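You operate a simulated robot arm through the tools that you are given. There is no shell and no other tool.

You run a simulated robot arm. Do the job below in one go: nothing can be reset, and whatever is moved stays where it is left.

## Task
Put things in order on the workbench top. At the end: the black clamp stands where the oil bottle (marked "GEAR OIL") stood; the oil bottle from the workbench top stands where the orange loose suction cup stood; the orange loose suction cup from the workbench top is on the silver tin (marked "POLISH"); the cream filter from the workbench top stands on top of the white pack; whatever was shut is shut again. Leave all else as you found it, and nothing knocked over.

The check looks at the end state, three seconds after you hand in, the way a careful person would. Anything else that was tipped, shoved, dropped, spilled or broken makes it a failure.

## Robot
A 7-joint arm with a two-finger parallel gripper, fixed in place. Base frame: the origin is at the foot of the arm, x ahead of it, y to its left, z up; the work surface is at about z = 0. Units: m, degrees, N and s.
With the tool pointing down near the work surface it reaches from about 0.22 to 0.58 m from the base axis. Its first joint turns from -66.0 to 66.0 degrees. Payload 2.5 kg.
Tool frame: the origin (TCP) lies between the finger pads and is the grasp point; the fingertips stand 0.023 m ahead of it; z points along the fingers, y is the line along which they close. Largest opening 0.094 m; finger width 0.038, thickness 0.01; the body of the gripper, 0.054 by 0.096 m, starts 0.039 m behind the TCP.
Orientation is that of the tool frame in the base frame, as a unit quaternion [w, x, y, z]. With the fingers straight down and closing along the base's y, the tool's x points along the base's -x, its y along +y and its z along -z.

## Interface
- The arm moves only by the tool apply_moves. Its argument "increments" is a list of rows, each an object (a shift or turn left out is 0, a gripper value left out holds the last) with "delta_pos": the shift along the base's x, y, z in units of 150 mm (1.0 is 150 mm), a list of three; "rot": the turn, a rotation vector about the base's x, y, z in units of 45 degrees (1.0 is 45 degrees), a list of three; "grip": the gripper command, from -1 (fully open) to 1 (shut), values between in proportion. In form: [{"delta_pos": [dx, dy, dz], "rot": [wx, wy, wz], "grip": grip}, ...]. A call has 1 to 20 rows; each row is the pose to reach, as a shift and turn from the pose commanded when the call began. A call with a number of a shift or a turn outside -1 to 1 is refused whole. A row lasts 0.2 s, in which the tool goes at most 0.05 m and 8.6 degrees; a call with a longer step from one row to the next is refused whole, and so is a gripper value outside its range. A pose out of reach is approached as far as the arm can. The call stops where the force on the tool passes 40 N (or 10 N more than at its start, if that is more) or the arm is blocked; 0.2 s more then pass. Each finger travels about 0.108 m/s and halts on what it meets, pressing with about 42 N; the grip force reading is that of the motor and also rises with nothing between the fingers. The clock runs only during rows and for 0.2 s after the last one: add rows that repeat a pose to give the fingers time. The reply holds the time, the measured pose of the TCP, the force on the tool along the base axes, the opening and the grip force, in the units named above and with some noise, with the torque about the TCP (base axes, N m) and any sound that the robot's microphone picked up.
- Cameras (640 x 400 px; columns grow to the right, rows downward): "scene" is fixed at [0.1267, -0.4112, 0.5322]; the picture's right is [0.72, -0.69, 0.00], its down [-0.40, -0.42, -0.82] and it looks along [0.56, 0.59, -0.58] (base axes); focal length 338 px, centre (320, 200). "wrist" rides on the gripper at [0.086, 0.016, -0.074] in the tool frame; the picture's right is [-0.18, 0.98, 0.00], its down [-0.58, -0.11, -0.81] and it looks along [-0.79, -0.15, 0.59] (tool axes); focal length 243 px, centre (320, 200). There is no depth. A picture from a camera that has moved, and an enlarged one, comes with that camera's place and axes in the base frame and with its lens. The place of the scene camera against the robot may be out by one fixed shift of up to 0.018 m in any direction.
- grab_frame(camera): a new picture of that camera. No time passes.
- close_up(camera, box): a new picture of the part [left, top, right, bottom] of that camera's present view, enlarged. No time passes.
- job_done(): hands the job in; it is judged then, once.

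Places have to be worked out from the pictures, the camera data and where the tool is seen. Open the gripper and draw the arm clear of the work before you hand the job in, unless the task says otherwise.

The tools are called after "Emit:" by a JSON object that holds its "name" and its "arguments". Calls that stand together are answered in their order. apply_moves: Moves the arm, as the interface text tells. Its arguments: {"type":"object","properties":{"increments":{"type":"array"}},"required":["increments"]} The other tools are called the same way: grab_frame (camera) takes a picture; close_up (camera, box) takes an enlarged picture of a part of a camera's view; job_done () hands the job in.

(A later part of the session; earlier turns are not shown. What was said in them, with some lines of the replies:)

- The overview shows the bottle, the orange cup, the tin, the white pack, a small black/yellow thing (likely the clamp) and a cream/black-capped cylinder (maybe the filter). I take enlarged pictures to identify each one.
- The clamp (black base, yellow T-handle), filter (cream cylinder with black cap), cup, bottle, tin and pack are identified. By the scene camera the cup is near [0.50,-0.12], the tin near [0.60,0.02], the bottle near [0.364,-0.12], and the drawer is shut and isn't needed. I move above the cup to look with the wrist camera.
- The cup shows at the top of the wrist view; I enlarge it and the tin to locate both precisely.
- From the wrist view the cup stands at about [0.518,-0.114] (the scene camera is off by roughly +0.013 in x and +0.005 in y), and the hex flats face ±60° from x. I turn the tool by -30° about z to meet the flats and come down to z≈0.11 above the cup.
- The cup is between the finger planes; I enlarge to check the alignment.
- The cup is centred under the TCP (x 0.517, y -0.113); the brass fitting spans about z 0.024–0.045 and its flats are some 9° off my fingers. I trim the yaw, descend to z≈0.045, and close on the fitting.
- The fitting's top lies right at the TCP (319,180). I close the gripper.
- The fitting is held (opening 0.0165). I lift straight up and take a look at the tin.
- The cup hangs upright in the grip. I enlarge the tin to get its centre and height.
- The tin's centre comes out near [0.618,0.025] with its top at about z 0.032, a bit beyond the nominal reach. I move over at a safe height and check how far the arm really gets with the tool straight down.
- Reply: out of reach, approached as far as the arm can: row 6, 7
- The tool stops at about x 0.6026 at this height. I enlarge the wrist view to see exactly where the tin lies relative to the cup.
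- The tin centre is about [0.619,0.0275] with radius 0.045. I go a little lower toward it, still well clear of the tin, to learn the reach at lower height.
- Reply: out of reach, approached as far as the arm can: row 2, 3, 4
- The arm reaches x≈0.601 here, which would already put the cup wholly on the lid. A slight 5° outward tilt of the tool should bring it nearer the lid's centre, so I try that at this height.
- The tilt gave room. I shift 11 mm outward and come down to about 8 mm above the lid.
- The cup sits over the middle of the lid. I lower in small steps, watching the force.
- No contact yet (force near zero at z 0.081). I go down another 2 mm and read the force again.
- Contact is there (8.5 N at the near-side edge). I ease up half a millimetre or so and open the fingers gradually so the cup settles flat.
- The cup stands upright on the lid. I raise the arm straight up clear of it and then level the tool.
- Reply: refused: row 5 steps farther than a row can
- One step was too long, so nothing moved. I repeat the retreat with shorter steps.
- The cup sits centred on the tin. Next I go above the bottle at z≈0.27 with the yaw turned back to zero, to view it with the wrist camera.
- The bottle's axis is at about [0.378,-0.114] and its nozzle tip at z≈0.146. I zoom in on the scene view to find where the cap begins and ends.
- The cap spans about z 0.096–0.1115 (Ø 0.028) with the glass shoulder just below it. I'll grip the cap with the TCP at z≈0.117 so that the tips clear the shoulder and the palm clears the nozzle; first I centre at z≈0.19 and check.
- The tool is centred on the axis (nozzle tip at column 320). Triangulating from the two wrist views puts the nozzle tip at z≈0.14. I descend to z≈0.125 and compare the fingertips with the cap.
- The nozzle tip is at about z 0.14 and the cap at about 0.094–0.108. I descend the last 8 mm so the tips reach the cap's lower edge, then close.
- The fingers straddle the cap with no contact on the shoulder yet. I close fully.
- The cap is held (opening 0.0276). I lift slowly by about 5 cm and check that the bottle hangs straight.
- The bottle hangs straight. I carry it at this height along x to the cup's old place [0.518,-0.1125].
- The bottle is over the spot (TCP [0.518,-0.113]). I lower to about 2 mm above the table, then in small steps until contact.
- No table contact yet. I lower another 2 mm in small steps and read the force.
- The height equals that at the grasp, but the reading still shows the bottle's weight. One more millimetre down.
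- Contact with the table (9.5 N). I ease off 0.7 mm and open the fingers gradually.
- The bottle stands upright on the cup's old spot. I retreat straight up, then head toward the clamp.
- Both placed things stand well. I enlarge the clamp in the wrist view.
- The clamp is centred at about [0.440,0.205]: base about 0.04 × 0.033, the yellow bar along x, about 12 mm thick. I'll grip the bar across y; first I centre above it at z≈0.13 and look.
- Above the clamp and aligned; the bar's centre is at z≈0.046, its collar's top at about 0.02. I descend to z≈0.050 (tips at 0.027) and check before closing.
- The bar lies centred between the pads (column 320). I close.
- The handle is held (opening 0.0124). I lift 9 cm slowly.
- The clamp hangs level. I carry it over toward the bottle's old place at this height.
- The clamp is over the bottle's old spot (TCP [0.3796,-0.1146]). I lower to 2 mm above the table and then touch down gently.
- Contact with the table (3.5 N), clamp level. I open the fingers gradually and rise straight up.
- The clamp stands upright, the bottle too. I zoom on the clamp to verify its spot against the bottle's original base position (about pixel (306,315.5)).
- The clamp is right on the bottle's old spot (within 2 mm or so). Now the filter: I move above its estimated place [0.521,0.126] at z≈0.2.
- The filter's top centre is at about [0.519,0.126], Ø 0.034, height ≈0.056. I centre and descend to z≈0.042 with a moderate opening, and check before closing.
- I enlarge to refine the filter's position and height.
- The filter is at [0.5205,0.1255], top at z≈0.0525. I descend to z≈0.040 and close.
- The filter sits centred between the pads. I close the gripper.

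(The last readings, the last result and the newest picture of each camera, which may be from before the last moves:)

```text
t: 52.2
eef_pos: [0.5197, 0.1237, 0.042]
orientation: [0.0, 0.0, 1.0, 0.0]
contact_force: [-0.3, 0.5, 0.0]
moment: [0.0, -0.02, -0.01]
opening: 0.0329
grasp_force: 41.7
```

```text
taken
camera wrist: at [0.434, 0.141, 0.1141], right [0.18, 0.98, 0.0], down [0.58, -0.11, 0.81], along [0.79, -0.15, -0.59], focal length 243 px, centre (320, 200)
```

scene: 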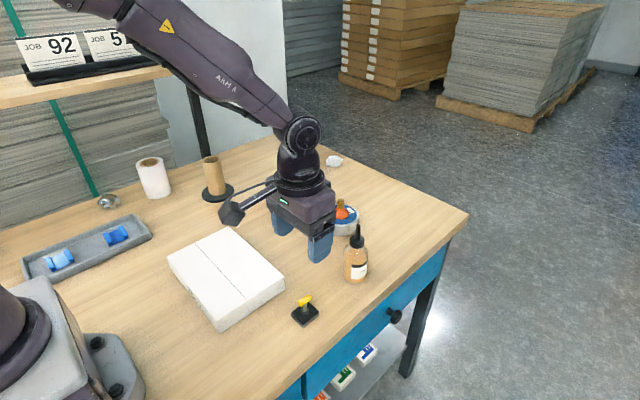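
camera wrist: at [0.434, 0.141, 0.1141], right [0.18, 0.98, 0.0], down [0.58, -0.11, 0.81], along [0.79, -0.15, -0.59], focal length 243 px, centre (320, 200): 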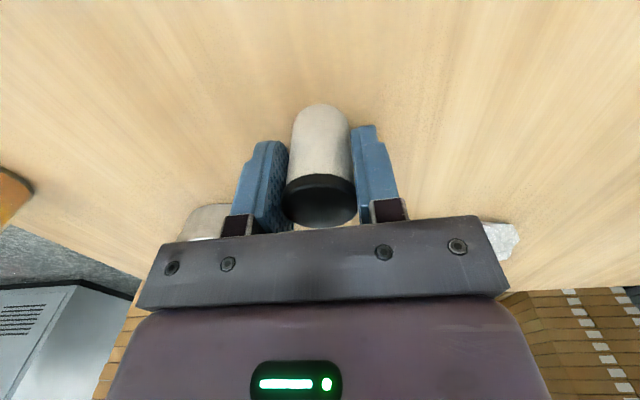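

It is held (opening 0.0329). I lift it 11 cm.

Emit:
{"name": "apply_moves", "arguments": {"increments": [{"delta_pos": [0, 0, 0.04], "grip": 1}, {"delta_pos": [0, 0, 0.12], "grip": 1}, {"delta_pos": [0, 0, 0.26], "grip": 1}, {"delta_pos": [0, 0, 0.44], "grip": 1}, {"delta_pos": [0, 0, 0.62], "grip": 1}, {"delta_pos": [0, 0, 0.73], "grip": 1}, {"delta_pos": [0, 0, 0.73], "grip": 1}]}}

Emit:
{"name": "apply_moves", "arguments": {"increments": [{"delta_pos": [-0.1, -0.03, 0], "grip": 1}, {"delta_pos": [-0.28, -0.08, 0], "grip": 1}, {"delta_pos": [-0.48, -0.14, 0], "grip": 1}, {"delta_pos": [-0.68, -0.2, 0], "grip": 1}, {"delta_pos": [-0.86, -0.26, 0], "grip": 1}, {"delta_pos": [-0.95, -0.3, 0], "grip": 1}, {"delta_pos": [-0.95, -0.3, 0], "grip": 1}]}}

Emit:
{"name": "grab_frame", "arguments": {"camera": "wrist"}}

Emit:
{"name": "grab_frame", "arguments": {"camera": "scene"}}

```text
t: 53.8
eef_pos: [0.5182, 0.1245, 0.1505]
orientation: [0.0, 0.001, 1.0, 0.0]
contact_force: [-0.2, 0.2, -0.3]
moment: [0.01, 0.0, 0.01]
opening: 0.0327
grasp_force: 42.3
```

```text
t: 55.4
eef_pos: [0.377, 0.0799, 0.1517]
orientation: [0.0, -0.001, 1.0, 0.0]
contact_force: [-0.4, 0.1, 0.2]
moment: [0.0, -0.02, -0.02]
opening: 0.0328
grasp_force: 41.4
```

```text
taken
camera wrist: at [0.2913, 0.0958, 0.2243], right [0.18, 0.98, 0.0], down [0.58, -0.11, 0.81], along [0.79, -0.15, -0.59], focal length 243 px, centre (320, 200)
```

wrist: 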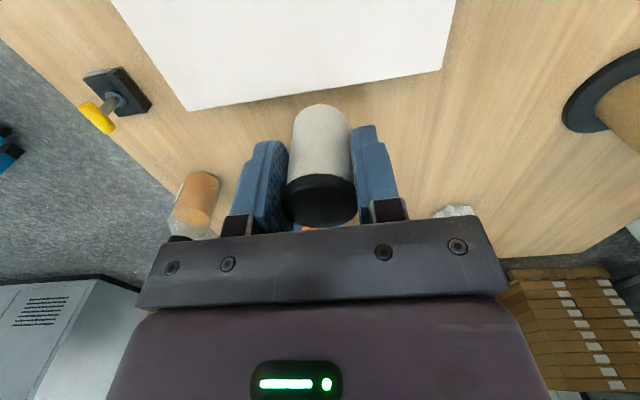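

```text
taken
```

scene: 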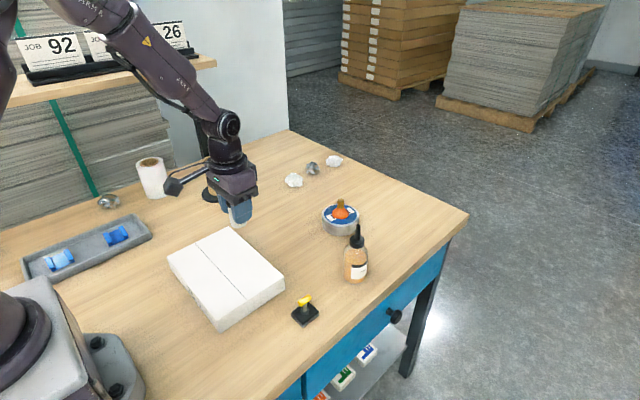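

The pack's far top edge runs at x≈0.391 from y -0.037 to 0.169, so its centre is about [0.322,0.066]. I bring the filter over it and lower to z≈0.090.

Emit:
{"name": "apply_moves", "arguments": {"increments": [{"delta_pos": [-0.08, -0.02, 0], "grip": 1}, {"delta_pos": [-0.22, -0.06, 0], "grip": 1}, {"delta_pos": [-0.33, -0.092, 0], "grip": 1}, {"delta_pos": [-0.369, -0.092, 0], "grip": 1}, {"delta_pos": [-0.369, -0.092, -0.1], "grip": 1}, {"delta_pos": [-0.369, -0.092, -0.25], "grip": 1}, {"delta_pos": [-0.369, -0.092, -0.36], "grip": 1}, {"delta_pos": [-0.369, -0.092, -0.4], "grip": 1}, {"delta_pos": [-0.369, -0.092, -0.4], "grip": 1}]}}

Emit:
{"name": "grab_frame", "arguments": {"camera": "wrist"}}

Emit:
{"name": "close_up", "arguments": {"camera": "scene", "box": [150, 180, 310, 330]}}

```text
t: 57.4
eef_pos: [0.3224, 0.0647, 0.0896]
orientation: [0.0, 0.0, 1.0, 0.0]
contact_force: [0.4, 0.2, -0.2]
moment: [-0.02, 0.0, 0.02]
opening: 0.0325
grasp_force: 41.9
```

```text
taken
camera wrist: at [0.236, 0.0814, 0.1638], right [0.18, 0.98, 0.0], down [0.58, -0.11, 0.81], along [0.79, -0.15, -0.59], focal length 243 px, centre (320, 200)
```

wrist: 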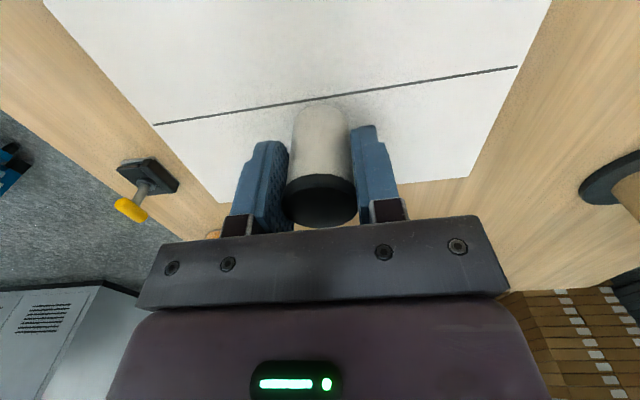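

```text
2.67 times, centred on (230, 255) of scene
camera zoom: at [0.1267, -0.4112, 0.5322], right [0.72, -0.69, 0.0], down [-0.4, -0.42, -0.82], along [0.56, 0.59, -0.58], focal length 903 px, centre (560, 53)
```

zoom: 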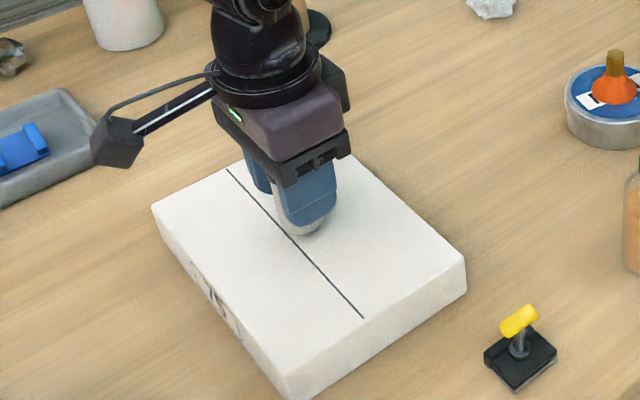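

The filter is over the middle of the pack. I lower to just above the expected contact height (TCP z≈0.081), then in small steps.

Emit:
{"name": "apply_moves", "arguments": {"increments": [{"delta_pos": [0, 0, -0.02], "grip": 1}, {"delta_pos": [0, 0, -0.04], "grip": 1}, {"delta_pos": [0, 0, -0.04], "grip": 1}]}}

Emit:
{"name": "apply_moves", "arguments": {"increments": [{"delta_pos": [0, 0, -0.007], "grip": 1}, {"delta_pos": [0, 0, -0.013], "grip": 1}, {"delta_pos": [0, 0, -0.013], "grip": 1}]}}

```text
t: 58.2
eef_pos: [0.3212, 0.0651, 0.0845]
orientation: [0.0, -0.001, 1.0, -0.001]
contact_force: [0.1, -0.7, -0.1]
moment: [-0.02, 0.01, 0.04]
opening: 0.0327
grasp_force: 42.0
```

```text
t: 59.0
eef_pos: [0.3206, 0.0658, 0.0827]
orientation: [0.0, 0.0, 1.0, 0.0]
contact_force: [-0.3, 0.0, -0.5]
moment: [0.01, 0.03, 0.02]
opening: 0.0327
grasp_force: 42.2
```

No contact yet at z≈0.082. I go down in two more small moves, reading the force each time.

Emit:
{"name": "apply_moves", "arguments": {"increments": [{"delta_pos": [0, 0, -0.008], "grip": 1}, {"delta_pos": [0, 0, -0.008], "grip": 1}]}}

Emit:
{"name": "close_up", "arguments": {"camera": "scene", "box": [200, 190, 260, 250]}}

```text
t: 59.6
eef_pos: [0.3215, 0.0646, 0.0814]
orientation: [0.0, 0.0, 1.0, 0.001]
contact_force: [-0.3, -0.6, -0.4]
moment: [0.02, -0.03, -0.03]
opening: 0.0331
grasp_force: 42.0
```

```text
6.67 times, centred on (230, 220) of scene
camera zoom: at [0.1267, -0.4112, 0.5322], right [0.72, -0.69, 0.0], down [-0.4, -0.42, -0.82], along [0.56, 0.59, -0.58], focal length 2257 px, centre (920, 67)
```

zoom: 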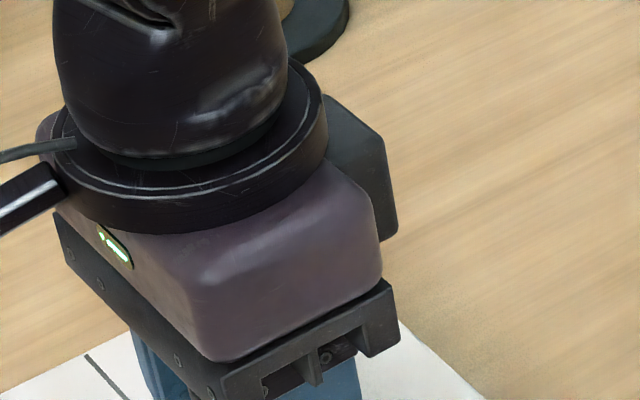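

Emit:
{"name": "apply_moves", "arguments": {"increments": [{"delta_pos": [0, 0, -0.008], "grip": 1}, {"delta_pos": [0, 0, -0.008], "grip": 1}]}}

Emit:
{"name": "close_up", "arguments": {"camera": "scene", "box": [200, 220, 270, 280]}}

```text
t: 60.2
eef_pos: [0.3214, 0.0648, 0.0808]
orientation: [-0.001, 0.0, 1.0, 0.001]
contact_force: [-2.7, 0.5, 11.0]
moment: [-0.07, 0.09, -0.01]
opening: 0.0325
grasp_force: 42.2
```

```text
6.67 times, centred on (235, 250) of scene
camera zoom: at [0.1267, -0.4112, 0.5322], right [0.72, -0.69, 0.0], down [-0.4, -0.42, -0.82], along [0.56, 0.59, -0.58], focal length 2257 px, centre (887, -133)
```

zoom: 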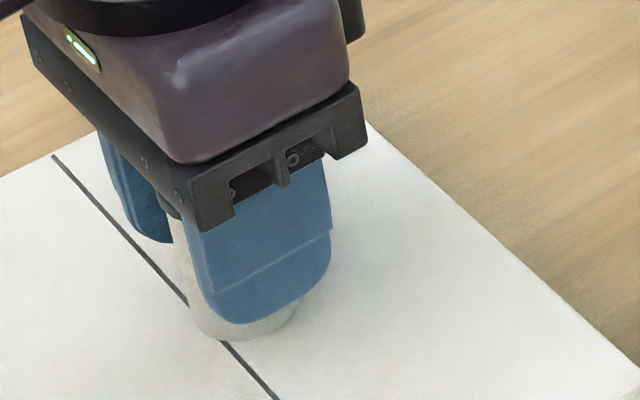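

The filter touches the pack (11 N). I ease up slightly, open gradually and check that it stands.

Emit:
{"name": "apply_moves", "arguments": {"increments": [{"delta_pos": [0, 0, 0.005], "grip": 1}, {"delta_pos": [0, 0, 0.005], "grip": 0.28}, {"delta_pos": [0, 0, 0.005], "grip": 0.2}, {"delta_pos": [0, 0, 0.005], "grip": 0}, {"delta_pos": [0, 0, 0.005], "grip": -0.3}, {"delta_pos": [0, 0, 0.005], "grip": -0.3}]}}

Emit:
{"name": "grab_frame", "arguments": {"camera": "wrist"}}

Emit:
{"name": "close_up", "arguments": {"camera": "scene", "box": [190, 200, 270, 280]}}

```text
t: 61.6
eef_pos: [0.3216, 0.0646, 0.0812]
orientation: [0.0, 0.0, 1.0, 0.0]
contact_force: [-0.1, 0.0, -0.7]
moment: [0.01, -0.01, -0.02]
opening: 0.0613
grasp_force: 0.1
```

```text
taken
camera wrist: at [0.2358, 0.0819, 0.1543], right [0.18, 0.98, 0.0], down [0.58, -0.11, 0.81], along [0.79, -0.15, -0.59], focal length 243 px, centre (320, 200)
```

wrist: 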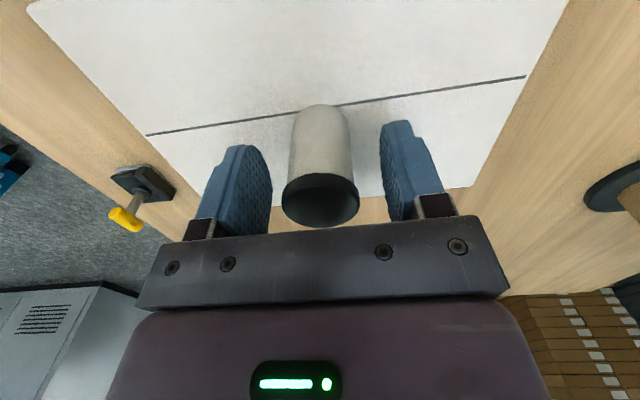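

```text
5.00 times, centred on (230, 240) of scene
camera zoom: at [0.1267, -0.4112, 0.5322], right [0.72, -0.69, 0.0], down [-0.4, -0.42, -0.82], along [0.56, 0.59, -0.58], focal length 1693 px, centre (770, 0)
```

zoom: 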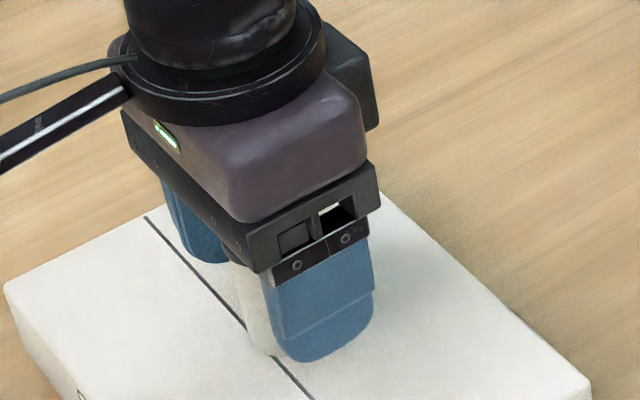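

The filter stands free between the open fingers. I rise straight up and draw the arm clear.

Emit:
{"name": "apply_moves", "arguments": {"increments": [{"delta_pos": [0, 0, 0.05], "grip": -0.3}, {"delta_pos": [0, 0, 0.16], "grip": -0.3}, {"delta_pos": [0, 0, 0.35], "grip": -0.3}, {"delta_pos": [0, 0, 0.6], "grip": -0.3}, {"delta_pos": [0, 0, 0.85], "grip": -0.5}, {"delta_pos": [0, 0, 1.0], "grip": -1}, {"delta_pos": [0, 0, 1.0], "grip": -1}]}}

Emit:
{"name": "apply_moves", "arguments": {"increments": [{"delta_pos": [0.1, 0, 0.1], "grip": -1}, {"delta_pos": [0.3, 0.1, 0.25], "grip": -1}, {"delta_pos": [0.5, 0.25, 0.4], "grip": -1}, {"delta_pos": [0.6, 0.45, 0.5], "grip": -1}, {"delta_pos": [0.6, 0.65, 0.5], "grip": -1}, {"delta_pos": [0.6, 0.65, 0.5], "grip": -1}]}}

Emit:
{"name": "grab_frame", "arguments": {"camera": "scene"}}

Emit:
{"name": "grab_frame", "arguments": {"camera": "wrist"}}

Emit:
{"name": "close_up", "arguments": {"camera": "scene", "box": [160, 180, 400, 330]}}

Emit:
{"name": "close_up", "arguments": {"camera": "scene", "box": [290, 190, 390, 290]}}

```text
t: 63.2
eef_pos: [0.3209, 0.0646, 0.2321]
orientation: [0.0, 0.0, 1.0, 0.0]
contact_force: [-0.2, -0.1, -1.0]
moment: [0.04, -0.01, -0.05]
opening: 0.0938
grasp_force: 0.1
```

```text
t: 64.6
eef_pos: [0.4111, 0.1627, 0.3077]
orientation: [0.0, 0.0, 1.0, 0.0]
contact_force: [0.6, -0.5, -0.8]
moment: [0.01, -0.02, 0.02]
opening: 0.094
grasp_force: 0.1
```

```text
taken
```

scene: 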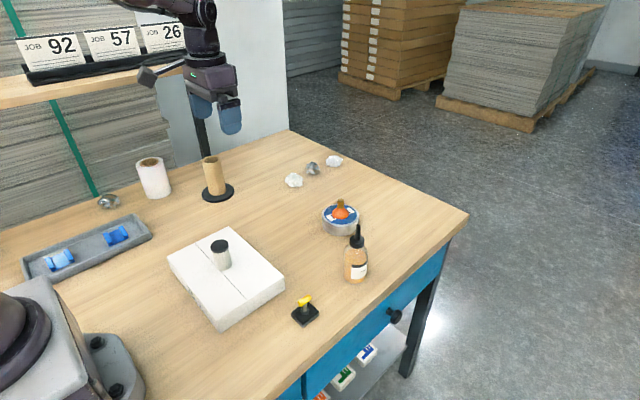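

```text
taken
camera wrist: at [0.3256, 0.1792, 0.3798], right [0.18, 0.98, 0.0], down [0.58, -0.11, 0.81], along [0.79, -0.15, -0.59], focal length 243 px, centre (320, 200)
```

wrist: 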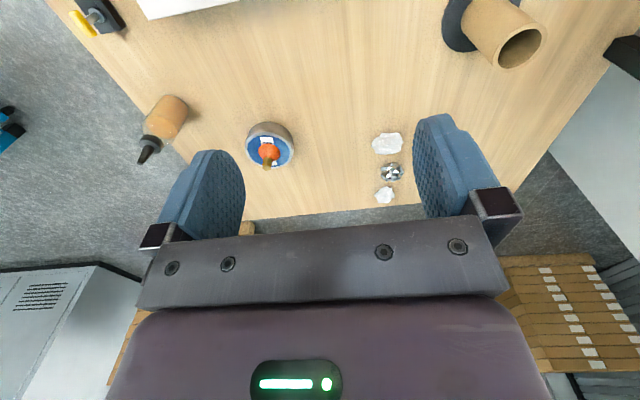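

```text
2.67 times, centred on (280, 255) of scene
camera zoom: at [0.1267, -0.4112, 0.5322], right [0.72, -0.69, 0.0], down [-0.4, -0.42, -0.82], along [0.56, 0.59, -0.58], focal length 903 px, centre (427, 53)
```

zoom: 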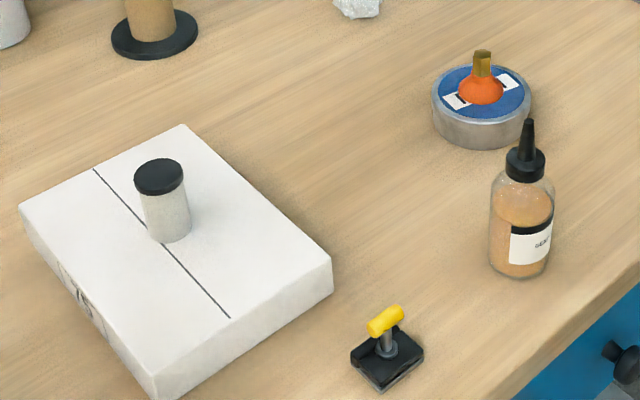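

```text
4.00 times, centred on (340, 240) of scene
camera zoom: at [0.1267, -0.4112, 0.5322], right [0.72, -0.69, 0.0], down [-0.4, -0.42, -0.82], along [0.56, 0.59, -0.58], focal length 1354 px, centre (240, 40)
```

zoom: 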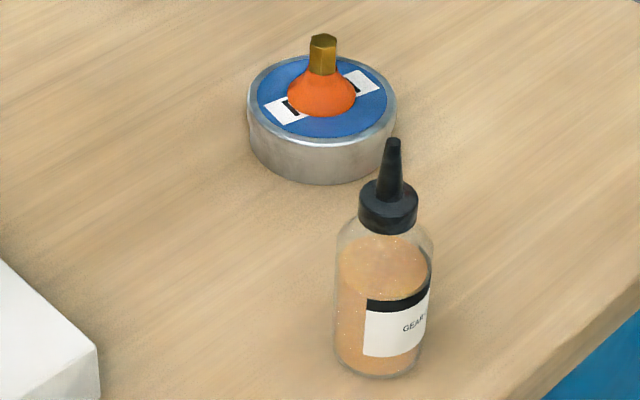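

Everything is in place: the cup is centred on the unmoved tin and the bottle is on the cup's old spot. The clamp is on the bottle's old spot, the filter stands on the pack, and the drawer is still shut. The gripper is open and well clear of the work, so I hand in.

Emit:
{"name": "job_done", "arguments": {}}

```text
The job is handed in.
```

The job is done and handed in. I haven't seen the check's verdict. The last pictures before handing in show:

- **Orange suction cup:** it stands upright in the middle of the POLISH tin's lid, and the tin has not moved.
- **Oil bottle:** it stands upright where the cup stood. In the scene picture its base is within about one pixel of the cup's original spot.
- **Black clamp:** it stands level where the bottle stood, within about 2–3 mm, and faces the same way as before.
- **Cream filter:** it stands upright near the centre of the white pack. I took the filter to be the small cream cylinder with the black cap, the only object that fitted.
- **Everything else:** the drawer was shut at the start and I never opened it. Nothing was tipped, and I saw nothing else out of place.

The gripper is open and the arm is clear of the work.
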